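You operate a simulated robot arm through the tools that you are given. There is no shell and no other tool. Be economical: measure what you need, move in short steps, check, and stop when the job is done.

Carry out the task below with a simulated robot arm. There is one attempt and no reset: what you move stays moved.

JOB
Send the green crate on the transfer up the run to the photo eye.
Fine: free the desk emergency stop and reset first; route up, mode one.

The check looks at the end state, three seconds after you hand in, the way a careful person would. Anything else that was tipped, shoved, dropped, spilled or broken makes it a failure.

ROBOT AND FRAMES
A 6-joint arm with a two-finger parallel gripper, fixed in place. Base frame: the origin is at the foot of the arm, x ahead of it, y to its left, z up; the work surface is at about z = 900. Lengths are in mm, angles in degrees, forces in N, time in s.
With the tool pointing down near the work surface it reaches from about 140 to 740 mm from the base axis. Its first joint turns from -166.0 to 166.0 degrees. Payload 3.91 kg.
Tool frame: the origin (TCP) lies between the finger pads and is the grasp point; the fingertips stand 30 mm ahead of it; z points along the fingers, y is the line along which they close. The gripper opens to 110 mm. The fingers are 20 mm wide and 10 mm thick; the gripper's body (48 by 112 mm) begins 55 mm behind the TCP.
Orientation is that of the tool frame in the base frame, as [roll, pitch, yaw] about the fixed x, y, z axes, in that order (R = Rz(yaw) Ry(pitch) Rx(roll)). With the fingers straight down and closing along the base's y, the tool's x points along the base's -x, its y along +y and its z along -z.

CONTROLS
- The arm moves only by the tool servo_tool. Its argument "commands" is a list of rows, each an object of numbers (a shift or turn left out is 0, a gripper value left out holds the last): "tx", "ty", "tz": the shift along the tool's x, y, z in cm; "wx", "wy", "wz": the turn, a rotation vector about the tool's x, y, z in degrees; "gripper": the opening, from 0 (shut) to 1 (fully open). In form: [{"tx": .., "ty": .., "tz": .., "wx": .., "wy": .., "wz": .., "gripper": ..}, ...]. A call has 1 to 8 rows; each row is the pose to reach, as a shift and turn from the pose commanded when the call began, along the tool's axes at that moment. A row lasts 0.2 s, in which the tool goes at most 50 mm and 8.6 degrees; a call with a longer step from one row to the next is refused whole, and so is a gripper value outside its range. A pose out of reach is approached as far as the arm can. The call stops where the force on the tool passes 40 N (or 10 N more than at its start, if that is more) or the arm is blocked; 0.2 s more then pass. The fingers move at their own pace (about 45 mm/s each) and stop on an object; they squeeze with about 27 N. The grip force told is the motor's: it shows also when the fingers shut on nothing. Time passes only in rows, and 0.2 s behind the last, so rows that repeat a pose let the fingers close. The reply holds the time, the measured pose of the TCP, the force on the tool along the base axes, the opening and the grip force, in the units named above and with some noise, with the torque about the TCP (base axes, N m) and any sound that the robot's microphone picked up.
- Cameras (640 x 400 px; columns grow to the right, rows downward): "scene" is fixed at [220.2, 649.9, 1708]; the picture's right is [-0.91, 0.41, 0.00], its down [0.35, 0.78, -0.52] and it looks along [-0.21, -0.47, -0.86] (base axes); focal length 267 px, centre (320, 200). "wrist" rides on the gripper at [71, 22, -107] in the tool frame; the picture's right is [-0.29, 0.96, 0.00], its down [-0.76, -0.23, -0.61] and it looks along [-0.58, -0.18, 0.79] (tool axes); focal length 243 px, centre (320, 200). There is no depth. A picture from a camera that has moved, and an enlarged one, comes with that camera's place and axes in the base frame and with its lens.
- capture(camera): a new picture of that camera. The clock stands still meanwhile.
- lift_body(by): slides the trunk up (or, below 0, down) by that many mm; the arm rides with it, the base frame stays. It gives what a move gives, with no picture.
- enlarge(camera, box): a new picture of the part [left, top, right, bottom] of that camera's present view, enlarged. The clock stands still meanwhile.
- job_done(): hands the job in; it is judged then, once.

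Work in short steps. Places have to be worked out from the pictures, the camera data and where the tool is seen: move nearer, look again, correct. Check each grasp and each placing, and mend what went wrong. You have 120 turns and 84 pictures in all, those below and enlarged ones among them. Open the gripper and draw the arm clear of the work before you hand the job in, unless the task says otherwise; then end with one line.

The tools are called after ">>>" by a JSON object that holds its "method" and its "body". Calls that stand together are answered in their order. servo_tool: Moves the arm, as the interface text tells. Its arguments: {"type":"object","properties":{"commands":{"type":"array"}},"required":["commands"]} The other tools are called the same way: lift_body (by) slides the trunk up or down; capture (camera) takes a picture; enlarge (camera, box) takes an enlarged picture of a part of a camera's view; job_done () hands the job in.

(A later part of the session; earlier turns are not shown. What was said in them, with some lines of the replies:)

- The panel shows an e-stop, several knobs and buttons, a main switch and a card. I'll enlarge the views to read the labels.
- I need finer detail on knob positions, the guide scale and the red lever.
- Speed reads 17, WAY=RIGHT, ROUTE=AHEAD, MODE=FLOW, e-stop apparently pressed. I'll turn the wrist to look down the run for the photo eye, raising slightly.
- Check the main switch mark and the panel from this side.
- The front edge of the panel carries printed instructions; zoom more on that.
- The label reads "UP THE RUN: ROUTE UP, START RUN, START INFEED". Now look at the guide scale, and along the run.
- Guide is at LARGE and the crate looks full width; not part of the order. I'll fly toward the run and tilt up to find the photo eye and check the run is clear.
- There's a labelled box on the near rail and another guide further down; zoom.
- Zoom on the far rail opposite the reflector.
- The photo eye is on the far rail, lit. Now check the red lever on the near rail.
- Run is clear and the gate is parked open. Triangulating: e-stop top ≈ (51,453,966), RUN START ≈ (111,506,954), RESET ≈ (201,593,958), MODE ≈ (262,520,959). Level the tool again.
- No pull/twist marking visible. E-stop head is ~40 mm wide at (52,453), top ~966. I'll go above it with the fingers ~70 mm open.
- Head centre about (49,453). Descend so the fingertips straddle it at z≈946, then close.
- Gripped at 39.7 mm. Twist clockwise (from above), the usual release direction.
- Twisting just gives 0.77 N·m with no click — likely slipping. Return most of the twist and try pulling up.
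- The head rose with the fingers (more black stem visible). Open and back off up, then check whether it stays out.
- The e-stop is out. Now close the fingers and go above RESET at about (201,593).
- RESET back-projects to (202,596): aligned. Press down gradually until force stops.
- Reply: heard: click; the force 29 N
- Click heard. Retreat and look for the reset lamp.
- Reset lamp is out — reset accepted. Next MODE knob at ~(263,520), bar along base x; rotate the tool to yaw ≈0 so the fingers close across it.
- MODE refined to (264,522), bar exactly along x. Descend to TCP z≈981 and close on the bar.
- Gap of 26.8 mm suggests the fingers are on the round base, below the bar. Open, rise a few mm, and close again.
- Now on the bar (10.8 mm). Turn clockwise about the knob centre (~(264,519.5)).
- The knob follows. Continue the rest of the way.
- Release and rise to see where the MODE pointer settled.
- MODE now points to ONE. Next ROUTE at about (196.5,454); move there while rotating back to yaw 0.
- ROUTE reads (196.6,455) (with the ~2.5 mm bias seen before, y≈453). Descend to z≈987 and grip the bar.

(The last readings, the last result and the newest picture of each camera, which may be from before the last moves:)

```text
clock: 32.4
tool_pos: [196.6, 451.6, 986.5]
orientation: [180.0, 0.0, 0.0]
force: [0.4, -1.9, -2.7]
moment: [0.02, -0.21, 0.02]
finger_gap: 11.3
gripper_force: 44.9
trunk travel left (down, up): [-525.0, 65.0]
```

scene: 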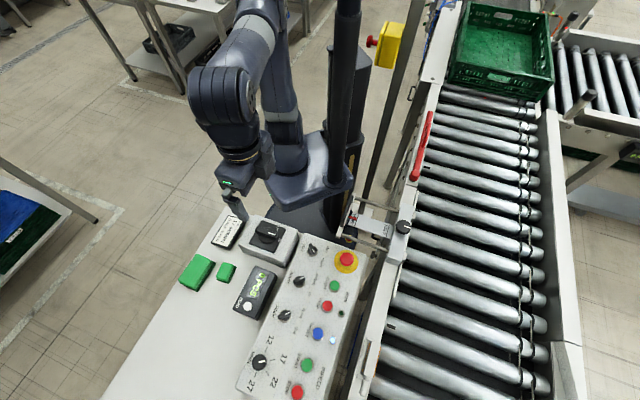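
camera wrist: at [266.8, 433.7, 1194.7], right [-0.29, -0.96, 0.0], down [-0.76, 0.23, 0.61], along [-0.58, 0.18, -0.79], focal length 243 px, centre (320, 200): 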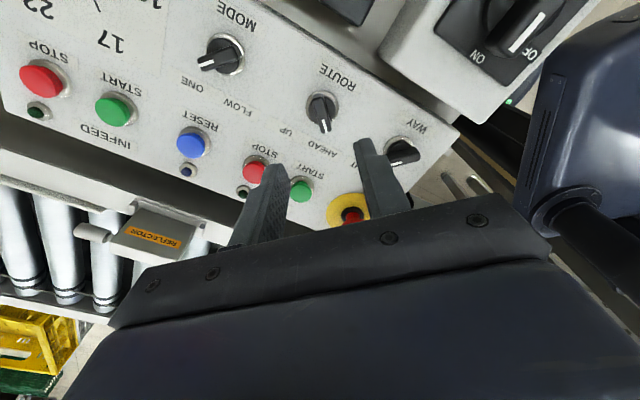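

Bar gripped (11.3 mm). Turn clockwise 90°.

>>> {"method": "servo_tool", "body": {"commands": [{"ty": 0.1, "wz": 8}, {"ty": 0.1, "wz": 16}, {"ty": 0.1, "wz": 24}, {"ty": 0.1, "wz": 32}, {"ty": 0.1, "wz": 40}, {"ty": 0.1, "wz": 48}, {"ty": 0.1, "wz": 56}]}}

>>> {"method": "servo_tool", "body": {"commands": [{"wz": 8}, {"wz": 16}, {"wz": 24}, {"wz": 30}, {"wz": 34}]}}

>>> {"method": "servo_tool", "body": {"commands": [{"gripper": 0.4}, {"gripper": 0.4}, {"tz": -2}, {"tz": -5}, {"tz": -8}, {"tz": -10}]}}

>>> {"method": "capture", "body": {"camera": "wrist"}}

```text
clock: 34.0
tool_pos: [196.5, 452.7, 986.2]
orientation: [179.9, 0.0, -56.1]
force: [-1.2, -5.6, -7.9]
moment: [0.81, 0.66, 0.01]
finger_gap: 10.8
gripper_force: 44.8
trunk travel left (down, up): [-525.0, 65.0]
```

```text
clock: 35.2
tool_pos: [195.3, 451.0, 986.4]
orientation: [-179.9, -0.1, -90.1]
force: [-7.4, -10.2, -10.6]
moment: [0.92, 0.14, -0.01]
finger_gap: 10.6
gripper_force: 44.7
trunk travel left (down, up): [-525.0, 65.0]
```

```text
clock: 36.6
tool_pos: [195.6, 451.2, 1087.4]
orientation: [180.0, 0.0, -90.0]
force: [0.2, 0.2, -0.5]
moment: [0.01, -0.05, -0.01]
finger_gap: 43.7
gripper_force: 0.1
trunk travel left (down, up): [-525.0, 65.0]
```

```text
39 pictures are left
camera wrist: at [174.3, 381.1, 1195.8], right [-0.96, 0.29, 0.0], down [0.23, 0.76, 0.61], along [0.18, 0.58, -0.79], focal length 243 px, centre (320, 200)
```

wrist: 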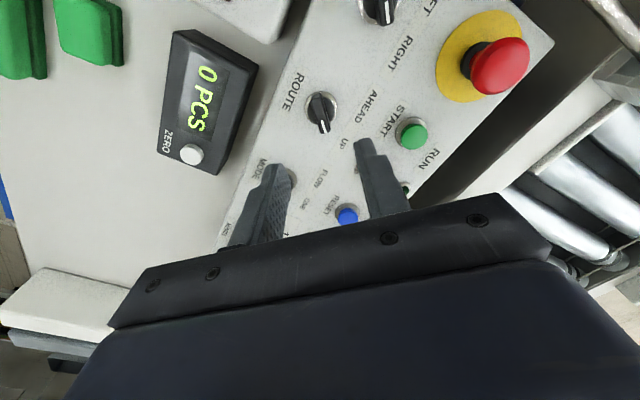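

ROUTE points to UP. Now RUN START at about (112,503): close fingers and hover above.

>>> {"method": "servo_tool", "body": {"commands": [{"tx": -1.3, "ty": 2.1, "gripper": 0}, {"tx": -2.6, "ty": 4.2}, {"tx": -3.9, "ty": 6.3}, {"tx": -5.2, "ty": 8.4}, {"tx": -5.2, "ty": 8.4, "tz": 3.5}, {"tx": -5.2, "ty": 8.4, "tz": 7}]}}

>>> {"method": "capture", "body": {"camera": "wrist"}}

```text
clock: 38.0
tool_pos: [111.6, 503.8, 1014.9]
orientation: [-180.0, 0.0, -89.9]
force: [0.0, 0.0, -0.4]
moment: [-0.01, 0.0, 0.0]
finger_gap: 0.0
gripper_force: 26.6
trunk travel left (down, up): [-525.0, 65.0]
```

```text
38 pictures are left
camera wrist: at [90.6, 433.6, 1124.3], right [-0.96, 0.29, 0.0], down [0.23, 0.76, 0.61], along [0.18, 0.58, -0.79], focal length 243 px, centre (320, 200)
```

wrist: 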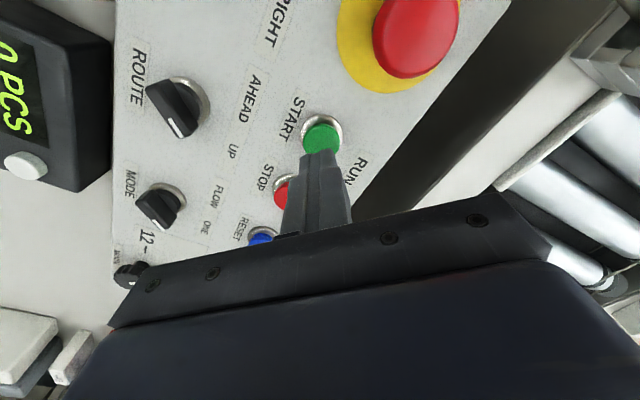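

Same appearance as the successful RESET alignment. Press RUN START.

>>> {"method": "servo_tool", "body": {"commands": [{"tz": 1.5}, {"tz": 2.2}, {"tz": 2.7}, {"tz": 3.1}, {"tz": 3.4}, {"tz": 3.6}, {"tz": 3.6}]}}

>>> {"method": "servo_tool", "body": {"commands": [{"tz": -2}, {"tz": -5}, {"tz": -8}, {"tz": -10}]}}

>>> {"method": "capture", "body": {"camera": "wrist"}}

>>> {"method": "capture", "body": {"camera": "scene"}}

```text
clock: 39.6
tool_pos: [112.7, 503.0, 982.2]
orientation: [-179.9, 0.3, -90.0]
force: [5.1, 2.1, 30.2]
moment: [-0.04, -0.16, -0.02]
finger_gap: 0.0
gripper_force: 26.4
trunk travel left (down, up): [-525.0, 65.0]
heard: click
```

```text
clock: 40.6
tool_pos: [111.7, 503.8, 1079.4]
orientation: [-180.0, -0.1, -90.1]
force: [0.4, 0.2, 0.5]
moment: [0.01, 0.01, 0.02]
finger_gap: 0.0
gripper_force: 26.3
trunk travel left (down, up): [-525.0, 65.0]
```

```text
37 pictures are left
camera wrist: at [89.9, 433.5, 1188.6], right [-0.96, 0.29, 0.0], down [0.23, 0.76, 0.61], along [0.18, 0.58, -0.79], focal length 243 px, centre (320, 200)
```

wrist: 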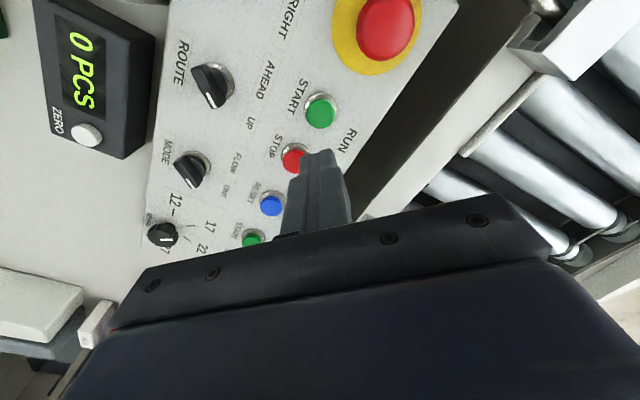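

```text
36 pictures are left
```

scene: 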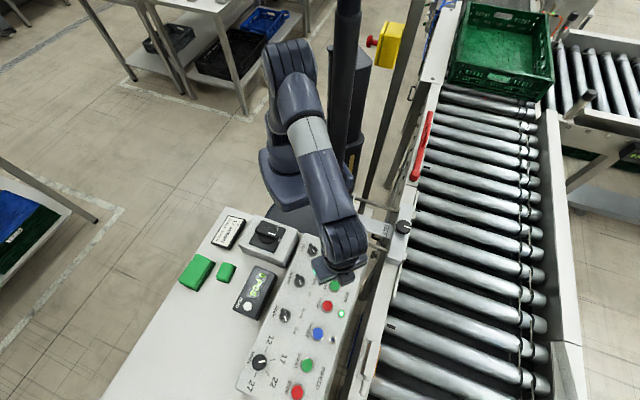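

Run lamp is lit; crate still waiting. INFEED START is at about (253.5,645); hover over it.

>>> {"method": "servo_tool", "body": {"commands": [{"tx": -2.8, "ty": -2.8}, {"tx": -5.6, "ty": -5.7}, {"tx": -8.5, "ty": -8.5}, {"tx": -11.3, "ty": -11.3}, {"tx": -14.1, "ty": -14.2}, {"tx": -14.1, "ty": -14.2, "tz": 3}, {"tx": -14.1, "ty": -14.2, "tz": 6}]}}

>>> {"method": "capture", "body": {"camera": "wrist"}}

```text
clock: 42.2
tool_pos: [252.7, 644.3, 1019.8]
orientation: [180.0, -0.1, -90.0]
force: [0.9, 0.3, 0.4]
moment: [-0.02, 0.03, -0.01]
finger_gap: 0.0
gripper_force: 27.2
out of reach, approached as far as the arm can: row 5
trunk travel left (down, up): [-525.0, 65.0]
```

```text
35 pictures are left
camera wrist: at [231.9, 573.9, 1128.5], right [-0.96, 0.29, 0.0], down [0.23, 0.76, 0.61], along [0.18, 0.58, -0.79], focal length 243 px, centre (320, 200)
```

wrist: 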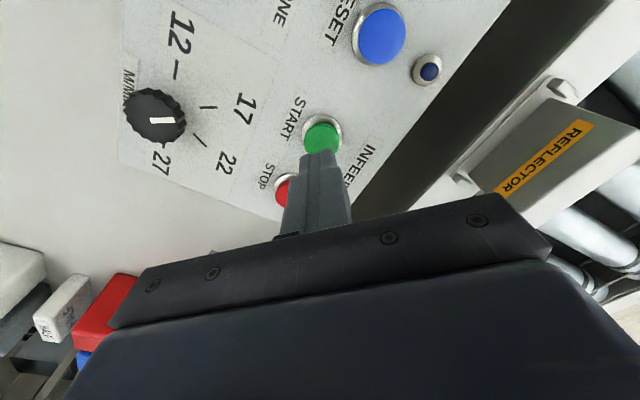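

Aligned. Press INFEED START, then back off upward and watch.

>>> {"method": "servo_tool", "body": {"commands": [{"tz": 1.5}, {"tz": 2.2}, {"tz": 2.8}, {"tz": 3.3}, {"tz": 3.7}, {"tz": 4.0}, {"tz": 4.0}]}}

>>> {"method": "servo_tool", "body": {"commands": [{"tz": -2}, {"tz": -4, "tx": 1}, {"tz": -6, "tx": 4}, {"tz": -8, "tx": 8}]}}

>>> {"method": "capture", "body": {"camera": "scene"}}

```text
clock: 43.8
tool_pos: [254.1, 645.2, 983.6]
orientation: [-179.9, 0.3, -90.1]
force: [0.4, 3.1, 25.3]
moment: [0.01, 0.02, -0.01]
finger_gap: 0.1
gripper_force: 26.9
trunk travel left (down, up): [-525.0, 65.0]
heard: click
```

```text
clock: 44.8
tool_pos: [253.6, 563.4, 1060.4]
orientation: [-180.0, 0.0, -90.0]
force: [0.2, 0.3, 0.8]
moment: [-0.01, -0.01, 0.0]
finger_gap: 0.0
gripper_force: 26.5
trunk travel left (down, up): [-525.0, 65.0]
```

```text
34 pictures are left
```

scene: 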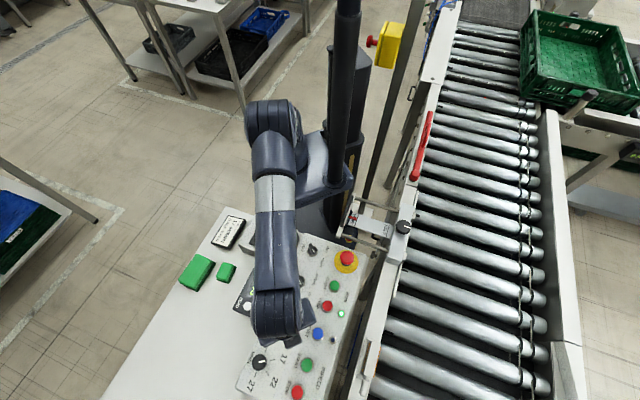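

The crate moves sideways onto the cross conveyor; examine the scene before letting time pass.

>>> {"method": "enlarge", "body": {"camera": "scene", "box": [400, 0, 640, 150]}}

>>> {"method": "enlarge", "body": {"camera": "scene", "box": [280, 230, 400, 330]}}

>>> {"method": "capture", "body": {"camera": "wrist"}}

```text
2.67 times, centred on (520, 75) of scene
camera zoom: at [220.2, 649.9, 1708.0], right [-0.91, 0.41, 0.0], down [0.35, 0.78, -0.52], along [-0.21, -0.47, -0.86], focal length 712 px, centre (-213, 533)
```

zoom: 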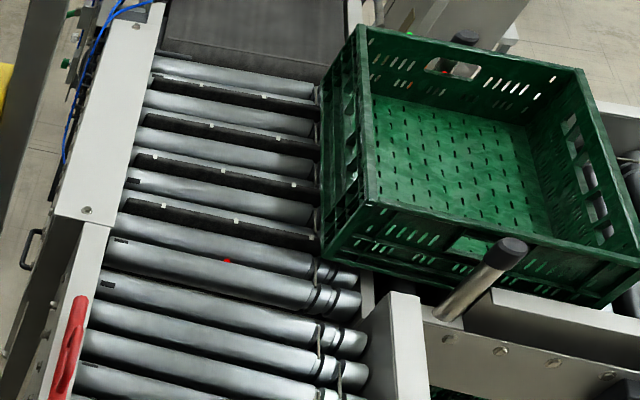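

```text
4.00 times, centred on (340, 280) of scene
camera zoom: at [220.2, 649.9, 1708.0], right [-0.91, 0.41, 0.0], down [0.35, 0.78, -0.52], along [-0.21, -0.47, -0.86], focal length 1069 px, centre (240, -120)
```

zoom: 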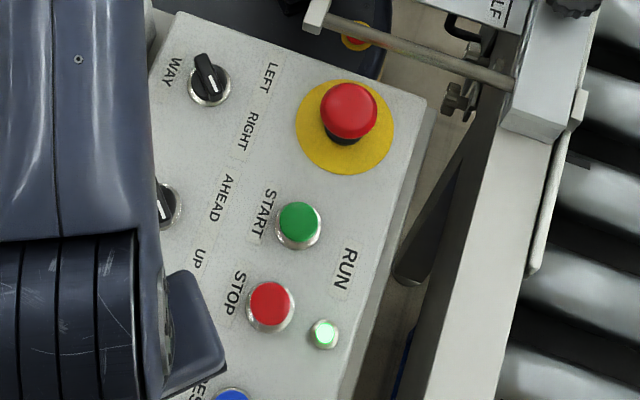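

```text
31 pictures are left
camera wrist: at [232.4, 493.2, 1168.5], right [-0.96, 0.29, 0.0], down [0.23, 0.76, 0.61], along [0.18, 0.58, -0.79], focal length 243 px, centre (320, 200)
```

wrist: 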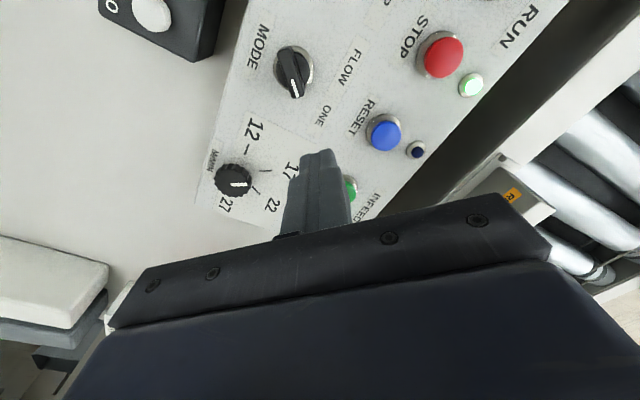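

The transfer's belts lifted and carried the crate right. I'll take one brief step and look whether it continues.

>>> {"method": "servo_tool", "body": {"commands": [{"tz": 0}]}}

>>> {"method": "capture", "body": {"camera": "scene"}}

```text
clock: 45.2
tool_pos: [254.3, 564.9, 1060.0]
orientation: [-179.9, 0.0, -90.0]
force: [-0.1, 0.4, -0.1]
moment: [0.0, 0.03, -0.02]
finger_gap: 0.0
gripper_force: 27.1
trunk travel left (down, up): [-525.0, 65.0]
```

```text
30 pictures are left
```

scene: 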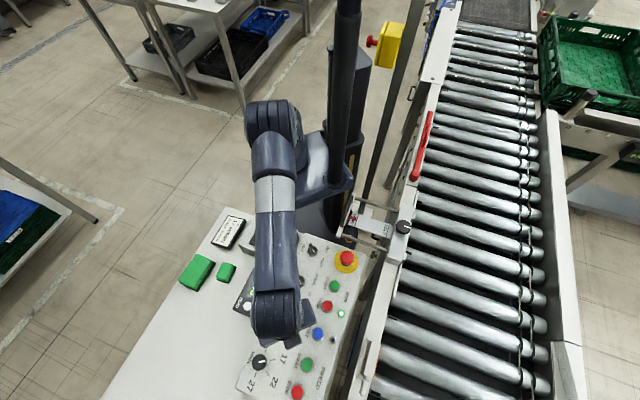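

It keeps moving on the branch, which may well be "the run" (route UP). Watch another moment.

>>> {"method": "servo_tool", "body": {"commands": [{"tz": -1, "wz": -8}, {"tz": -2, "wz": -16}, {"tz": -3, "wz": -24}, {"tz": -4, "wz": -32}, {"tz": -5, "wz": -40}]}}

>>> {"method": "capture", "body": {"camera": "scene"}}

```text
clock: 46.4
tool_pos: [253.7, 565.6, 1110.2]
orientation: [-180.0, 0.0, -49.9]
force: [0.0, -0.5, 0.1]
moment: [0.04, -0.03, -0.02]
finger_gap: 0.0
gripper_force: 26.7
trunk travel left (down, up): [-525.0, 65.0]
```

```text
29 pictures are left
```

scene: 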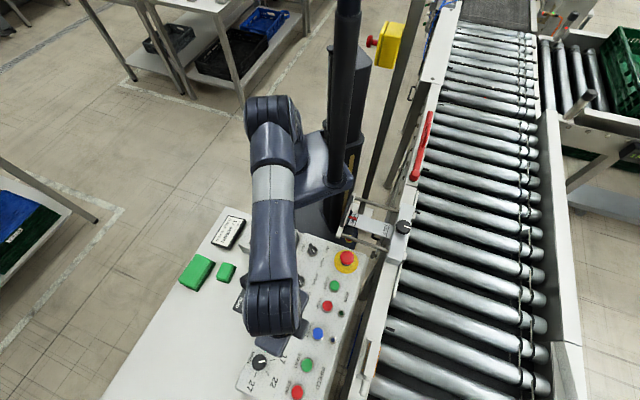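

Still moving. I'll turn the wrist camera toward the branch.

>>> {"method": "servo_tool", "body": {"commands": [{"wz": -8.5}, {"wz": -17}, {"wz": -25.5}, {"wz": -34}, {"wz": -42.5}, {"wz": -51}, {"wz": -59.5}, {"wz": -68}]}}

>>> {"method": "servo_tool", "body": {"commands": [{"wx": 1.6, "wy": -6}, {"wx": 3.3, "wy": -12}, {"wx": 5, "wy": -18}, {"wx": 6.7, "wy": -24}, {"wx": 8.4, "wy": -30}, {"wx": 10, "wy": -36}, {"wx": 12, "wy": -42}]}}

>>> {"method": "capture", "body": {"camera": "wrist"}}

>>> {"method": "capture", "body": {"camera": "scene"}}

```text
clock: 48.2
tool_pos: [255.4, 564.2, 1110.2]
orientation: [180.0, 0.0, 18.1]
force: [0.7, 0.6, 0.9]
moment: [-0.02, -0.03, -0.01]
finger_gap: 0.2
gripper_force: 26.8
trunk travel left (down, up): [-525.0, 65.0]
```

```text
clock: 49.8
tool_pos: [252.9, 563.1, 1109.4]
orientation: [-165.1, 41.6, 23.7]
force: [0.5, 0.8, -0.3]
moment: [-0.01, 0.02, 0.01]
finger_gap: 0.0
gripper_force: 26.8
out of reach, approached as far as the arm can: row 7
trunk travel left (down, up): [-525.0, 65.0]
```

```text
28 pictures are left
camera wrist: at [380.2, 566.3, 1136.1], right [0.02, -1.0, 0.01], down [-0.15, 0.01, 0.99], along [-0.99, -0.02, -0.15], focal length 243 px, centre (320, 200)
```

wrist: 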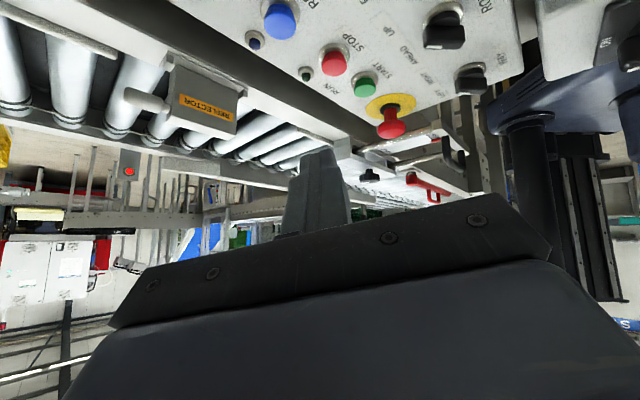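

```text
27 pictures are left
```

scene: 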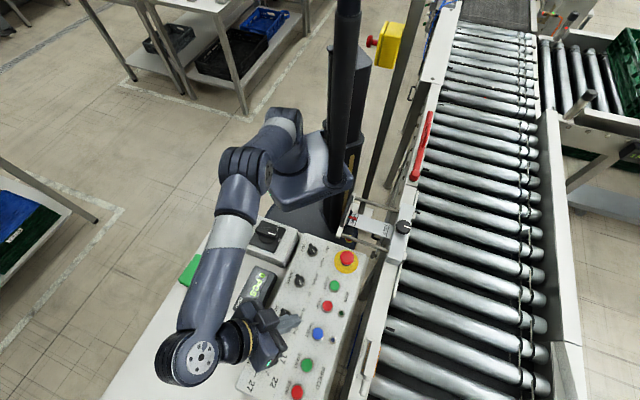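

The RUN lamp seems off again and the crate nearly stopped. Zoom to check.

>>> {"method": "enlarge", "body": {"camera": "scene", "box": [530, 0, 640, 170]}}

>>> {"method": "enlarge", "body": {"camera": "scene", "box": [240, 220, 380, 350]}}

>>> {"method": "enlarge", "body": {"camera": "wrist", "box": [170, 180, 460, 250]}}

```text
2.35 times, centred on (585, 85) of scene
camera zoom: at [220.2, 649.9, 1708.0], right [-0.91, 0.41, 0.0], down [0.35, 0.78, -0.52], along [-0.21, -0.47, -0.86], focal length 629 px, centre (-304, 471)
```

zoom: 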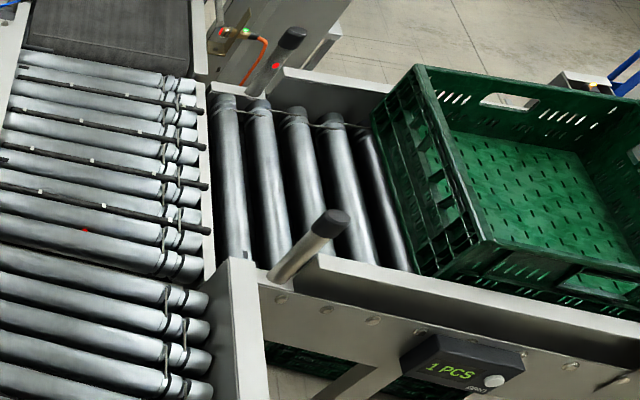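

```text
3.08 times, centred on (310, 285) of scene
camera zoom: at [220.2, 649.9, 1708.0], right [-0.91, 0.41, 0.0], down [0.35, 0.78, -0.52], along [-0.21, -0.47, -0.86], focal length 822 px, centre (351, -62)
```

zoom: 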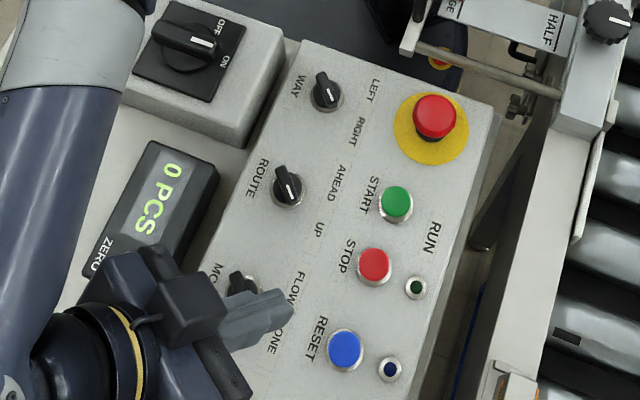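

```text
2.21 times, centred on (315, 215) of wrist
camera zoom: at [380.2, 566.3, 1136.1], right [0.02, -1.0, 0.01], down [-0.15, 0.01, 0.99], along [-0.99, -0.02, -0.15], focal length 535 px, centre (331, 167)
```

zoom: 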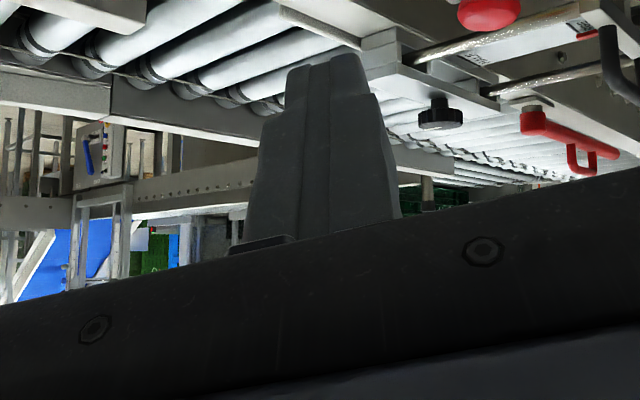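

The branch counter now shows 1 PCS, and the run has stopped itself after one crate; since ROUTE UP took it there, the branch is "the run". Check the crate against the eye on that branch.

>>> {"method": "enlarge", "body": {"camera": "scene", "box": [590, 0, 640, 80]}}

>>> {"method": "servo_tool", "body": {"commands": [{"wx": -1.6, "wy": 6}, {"wx": -3.3, "wy": 12}, {"wx": -5, "wy": 18}, {"wx": -6.7, "wy": 24}, {"wx": -8.4, "wy": 30}, {"wx": -10, "wy": 36}, {"wx": -12, "wy": 42}]}}

>>> {"method": "enlarge", "body": {"camera": "scene", "box": [530, 0, 640, 130]}}

```text
5.00 times, centred on (615, 40) of scene
camera zoom: at [220.2, 649.9, 1708.0], right [-0.91, 0.41, 0.0], down [0.35, 0.78, -0.52], along [-0.21, -0.47, -0.86], focal length 1336 px, centre (-1155, 1000)
```

zoom: 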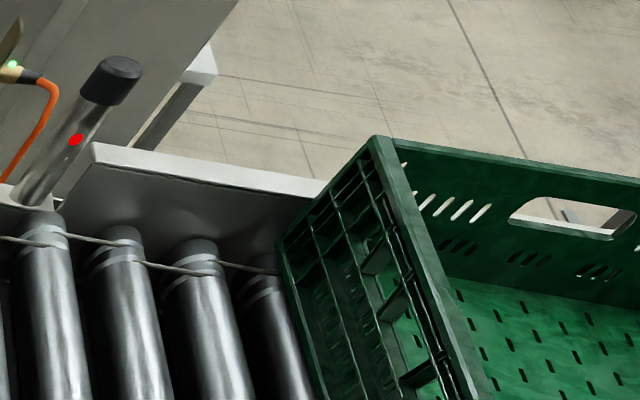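

```text
clock: 51.4
tool_pos: [252.6, 563.0, 1108.4]
orientation: [-180.0, -0.1, 18.1]
force: [-0.3, 0.9, -0.4]
moment: [0.02, 0.01, -0.01]
finger_gap: 0.0
gripper_force: 27.1
trunk travel left (down, up): [-525.0, 65.0]
```

```text
3.08 times, centred on (585, 65) of scene
camera zoom: at [220.2, 649.9, 1708.0], right [-0.91, 0.41, 0.0], down [0.35, 0.78, -0.52], along [-0.21, -0.47, -0.86], focal length 822 px, centre (-495, 615)
```

zoom: 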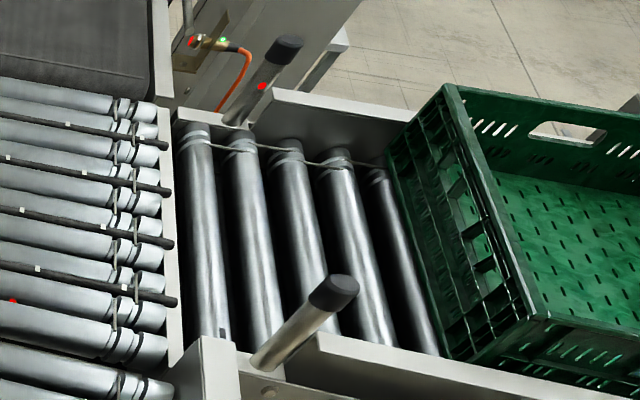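

The crate is at rest. To verify where the eye is, move the wrist camera nearer the conveyor and look along the branch.

>>> {"method": "servo_tool", "body": {"commands": [{"tx": -3, "ty": -0.3, "tz": -3}, {"tx": -7, "ty": -0.8, "tz": -5}, {"tx": -11.5, "ty": -1.3, "tz": -7}, {"tx": -16, "ty": -1.8, "tz": -9}, {"tx": -20.5, "ty": -2.3, "tz": -11}, {"tx": -25, "ty": -2.8, "tz": -13}, {"tx": -29.5, "ty": -3.3, "tz": -14}, {"tx": -34, "ty": -3.7, "tz": -14}]}}

>>> {"method": "servo_tool", "body": {"commands": [{"tx": -1, "wx": 1.6, "wy": -6}, {"tx": -2, "wx": 3.3, "wy": -12}, {"tx": -3, "wx": 5, "wy": -18}, {"tx": -4, "wx": 6.7, "wy": -24}, {"tx": -5, "wx": 8.4, "wy": -30}, {"tx": -6, "wx": 10, "wy": -36}, {"tx": -7, "wx": 12, "wy": -42}]}}

>>> {"method": "capture", "body": {"camera": "wrist"}}

```text
clock: 53.2
tool_pos: [-82.8, 490.6, 1249.3]
orientation: [-180.0, -0.1, 17.7]
force: [0.2, -0.1, -1.0]
moment: [-0.02, -0.01, 0.02]
finger_gap: 0.0
gripper_force: 27.1
trunk travel left (down, up): [-525.0, 65.0]
```

```text
clock: 54.8
tool_pos: [-150.2, 470.5, 1248.6]
orientation: [-165.1, 41.7, 23.6]
force: [-1.0, 0.0, 0.0]
moment: [-0.02, 0.01, 0.01]
finger_gap: 0.0
gripper_force: 27.0
trunk travel left (down, up): [-525.0, 65.0]
```

```text
21 pictures are left
camera wrist: at [-21.5, 475.5, 1275.9], right [0.02, -1.0, 0.01], down [-0.15, 0.01, 0.99], along [-0.99, -0.03, -0.15], focal length 243 px, centre (320, 200)
```

wrist: 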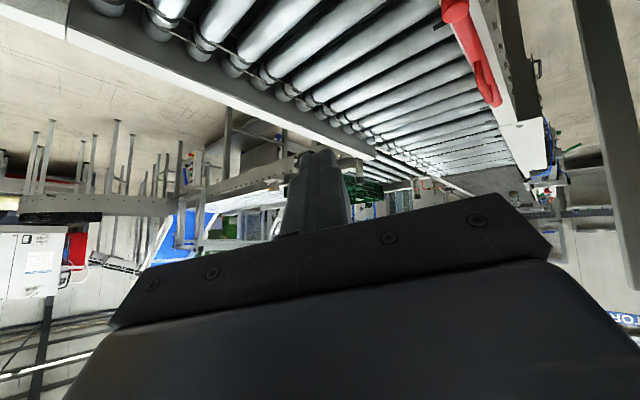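

Crate is hidden behind the finger; swing the camera left about vertical and zoom.

>>> {"method": "servo_tool", "body": {"commands": [{"wx": 5, "wy": 1.5, "wz": 4}, {"wx": 10, "wy": 3, "wz": 8}, {"wx": 15.2, "wy": 4.6, "wz": 12.2}]}}

>>> {"method": "lift_body", "body": {"by": 60}}

>>> {"method": "enlarge", "body": {"camera": "wrist", "box": [330, 80, 560, 220]}}

```text
clock: 55.6
tool_pos: [-150.8, 471.4, 1248.0]
orientation: [-161.4, 40.8, 6.3]
force: [-0.5, -0.8, 0.0]
moment: [-0.01, 0.01, -0.01]
finger_gap: 0.0
gripper_force: 26.9
trunk travel left (down, up): [-525.0, 65.0]
```

```text
clock: 56.6
tool_pos: [-148.9, 471.7, 1308.6]
orientation: [-161.5, 40.7, 6.3]
force: [0.7, 0.3, 0.1]
moment: [0.01, -0.01, 0.0]
finger_gap: 0.0
gripper_force: 27.0
trunk travel left (down, up): [-585.0, 5.0]
```

```text
2.78 times, centred on (445, 150) of wrist
camera zoom: at [-28.3, 430.8, 1335.4], right [-0.32, -0.95, -0.04], down [-0.15, 0.01, 0.99], along [-0.94, 0.32, -0.15], focal length 675 px, centre (-28, 339)
```

zoom: 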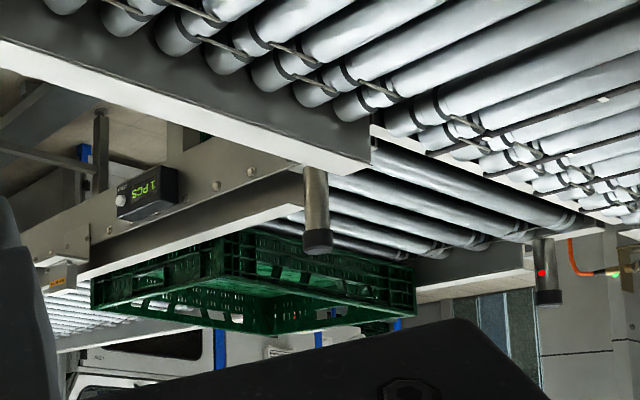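

On the branch there's a counter (1 PCS) and what looks like a reflector label near the crate's leading end. Zoom.

>>> {"method": "enlarge", "body": {"camera": "wrist", "box": [325, 140, 425, 205]}}

>>> {"method": "enlarge", "body": {"camera": "scene", "box": [560, 30, 640, 200]}}

```text
6.15 times, centred on (375, 172) of wrist
camera zoom: at [-28.3, 430.8, 1335.4], right [-0.32, -0.95, -0.04], down [-0.15, 0.01, 0.99], along [-0.94, 0.32, -0.15], focal length 1493 px, centre (-18, 369)
```

zoom: 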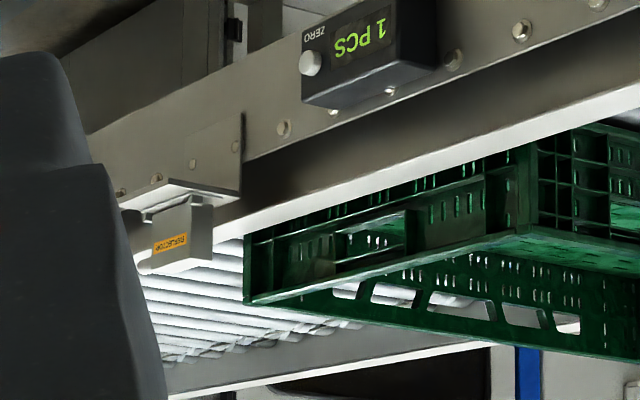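

```text
2.35 times, centred on (600, 115) of scene
camera zoom: at [220.2, 649.9, 1708.0], right [-0.91, 0.41, 0.0], down [0.35, 0.78, -0.52], along [-0.21, -0.47, -0.86], focal length 629 px, centre (-339, 400)
```

zoom: 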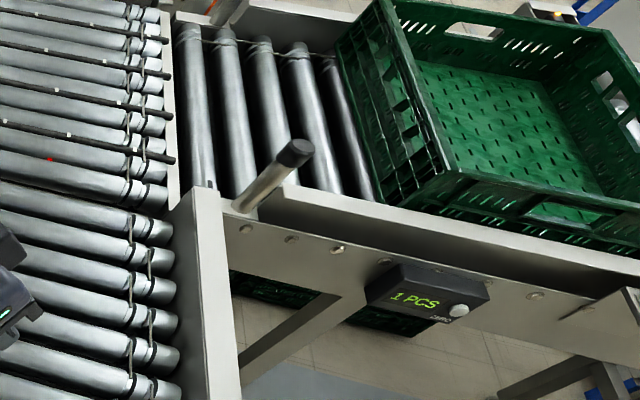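

The branch has its own reflector/eye; the crate's front has reached it, counted 1, and the run has stopped in mode ONE. Now level the tool, restore the trunk, and draw back to the start area with the gripper open.

>>> {"method": "servo_tool", "body": {"commands": [{"wx": -5, "wy": -1.5, "wz": -4}, {"wx": -10, "wy": -3, "wz": -8}, {"wx": -15.2, "wy": -4.6, "wz": -12.2}]}}

>>> {"method": "servo_tool", "body": {"commands": [{"wx": -1.6, "wy": 6}, {"wx": -3.3, "wy": 12}, {"wx": -5, "wy": 18}, {"wx": -6.7, "wy": 24}, {"wx": -8.4, "wy": 30}, {"wx": -10, "wy": 36}, {"wx": -12, "wy": 42}]}}

>>> {"method": "servo_tool", "body": {"commands": [{"tx": 4, "ty": 0.8}, {"tx": 8, "ty": 1.6}, {"tx": 12, "ty": 2.5}, {"tx": 16, "ty": 3.3}, {"tx": 20, "ty": 4.2}, {"tx": 24, "ty": 5.2, "gripper": 1}, {"tx": 28, "ty": 6, "gripper": 1}, {"tx": 31, "ty": 7, "gripper": 1}]}}

>>> {"method": "servo_tool", "body": {"commands": [{"ty": 3}, {"ty": 6}, {"ty": 9}, {"ty": 12}]}}

>>> {"method": "capture", "body": {"camera": "scene"}}

```text
clock: 57.4
tool_pos: [-148.6, 472.1, 1308.5]
orientation: [-165.5, 41.7, 23.6]
force: [-1.3, -0.1, -0.2]
moment: [0.02, 0.03, -0.01]
finger_gap: 0.1
gripper_force: 27.2
trunk travel left (down, up): [-585.0, 5.0]
```

```text
clock: 59.2
tool_pos: [-81.6, 487.7, 1333.2]
orientation: [-177.4, 0.2, 10.1]
force: [-1.2, -0.8, 0.6]
moment: [0.01, 0.05, -0.01]
finger_gap: 0.2
gripper_force: 27.2
trunk travel left (down, up): [-585.0, 5.0]
stopped in row 7: the arm was blocked; the commanded pose is now the measured one
```

```text
clock: 61.0
tool_pos: [235.7, 474.7, 1329.3]
orientation: [-177.3, 0.2, 10.3]
force: [0.9, 0.6, -0.2]
moment: [-0.02, -0.01, -0.02]
finger_gap: 68.6
gripper_force: 0.0
trunk travel left (down, up): [-585.0, 5.0]
```

```text
clock: 62.0
tool_pos: [256.0, 356.7, 1323.9]
orientation: [-177.3, 0.3, 10.4]
force: [0.3, -0.7, -0.4]
moment: [-0.03, -0.03, 0.03]
finger_gap: 110.1
gripper_force: 0.1
trunk travel left (down, up): [-585.0, 5.0]
```

```text
17 pictures are left
```

scene: 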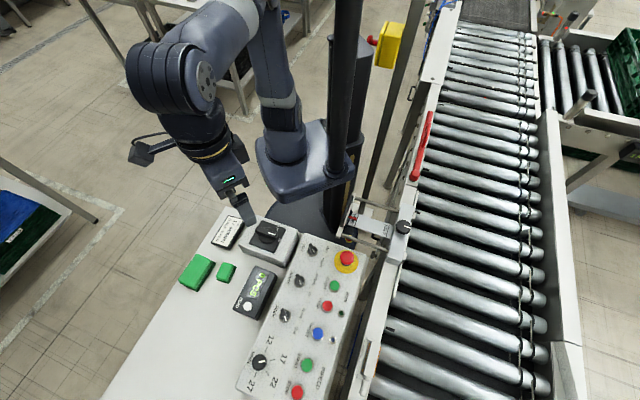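

The arm is clear and nothing looks disturbed. Final check of the panel.

>>> {"method": "enlarge", "body": {"camera": "scene", "box": [230, 200, 390, 400]}}

>>> {"method": "enlarge", "body": {"camera": "scene", "box": [520, 0, 640, 170]}}

```text
2.00 times, centred on (310, 300) of scene
camera zoom: at [220.2, 649.9, 1708.0], right [-0.91, 0.41, 0.0], down [0.35, 0.78, -0.52], along [-0.21, -0.47, -0.86], focal length 534 px, centre (340, 0)
```

zoom: 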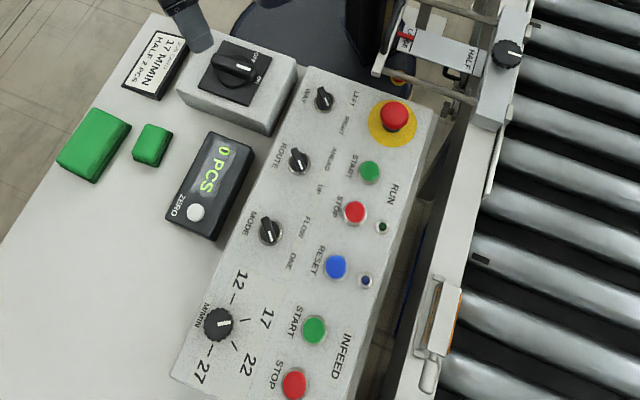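

```text
2.35 times, centred on (580, 85) of scene
camera zoom: at [220.2, 649.9, 1708.0], right [-0.91, 0.41, 0.0], down [0.35, 0.78, -0.52], along [-0.21, -0.47, -0.86], focal length 629 px, centre (-292, 471)
```

zoom: 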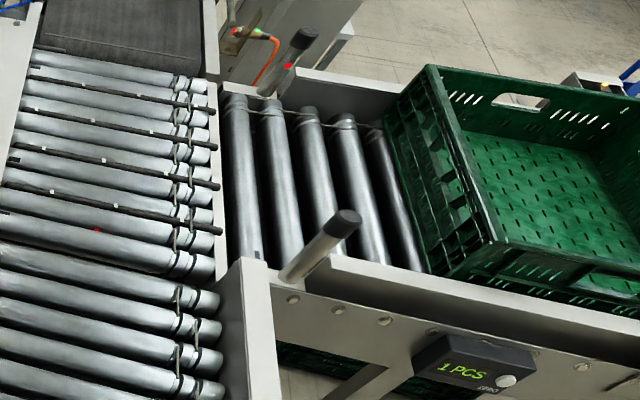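

The settings hold, the crate is at rest at the run's photo eye, and the arm is clear with the gripper open. Hand in.

>>> {"method": "job_done", "body": {}}

```text
The job is handed in.
```

The green crate went up the run and stopped by itself beside the run's reflector. The run's counter reads 1 PCS; I saw the reflector but not the photo eye itself. I freed the desk emergency stop by pulling it out and reset it first, with route at UP and mode at ONE. The arm reported itself blocked once while drawing back, with little force on the tool, and I saw nothing disturbed.
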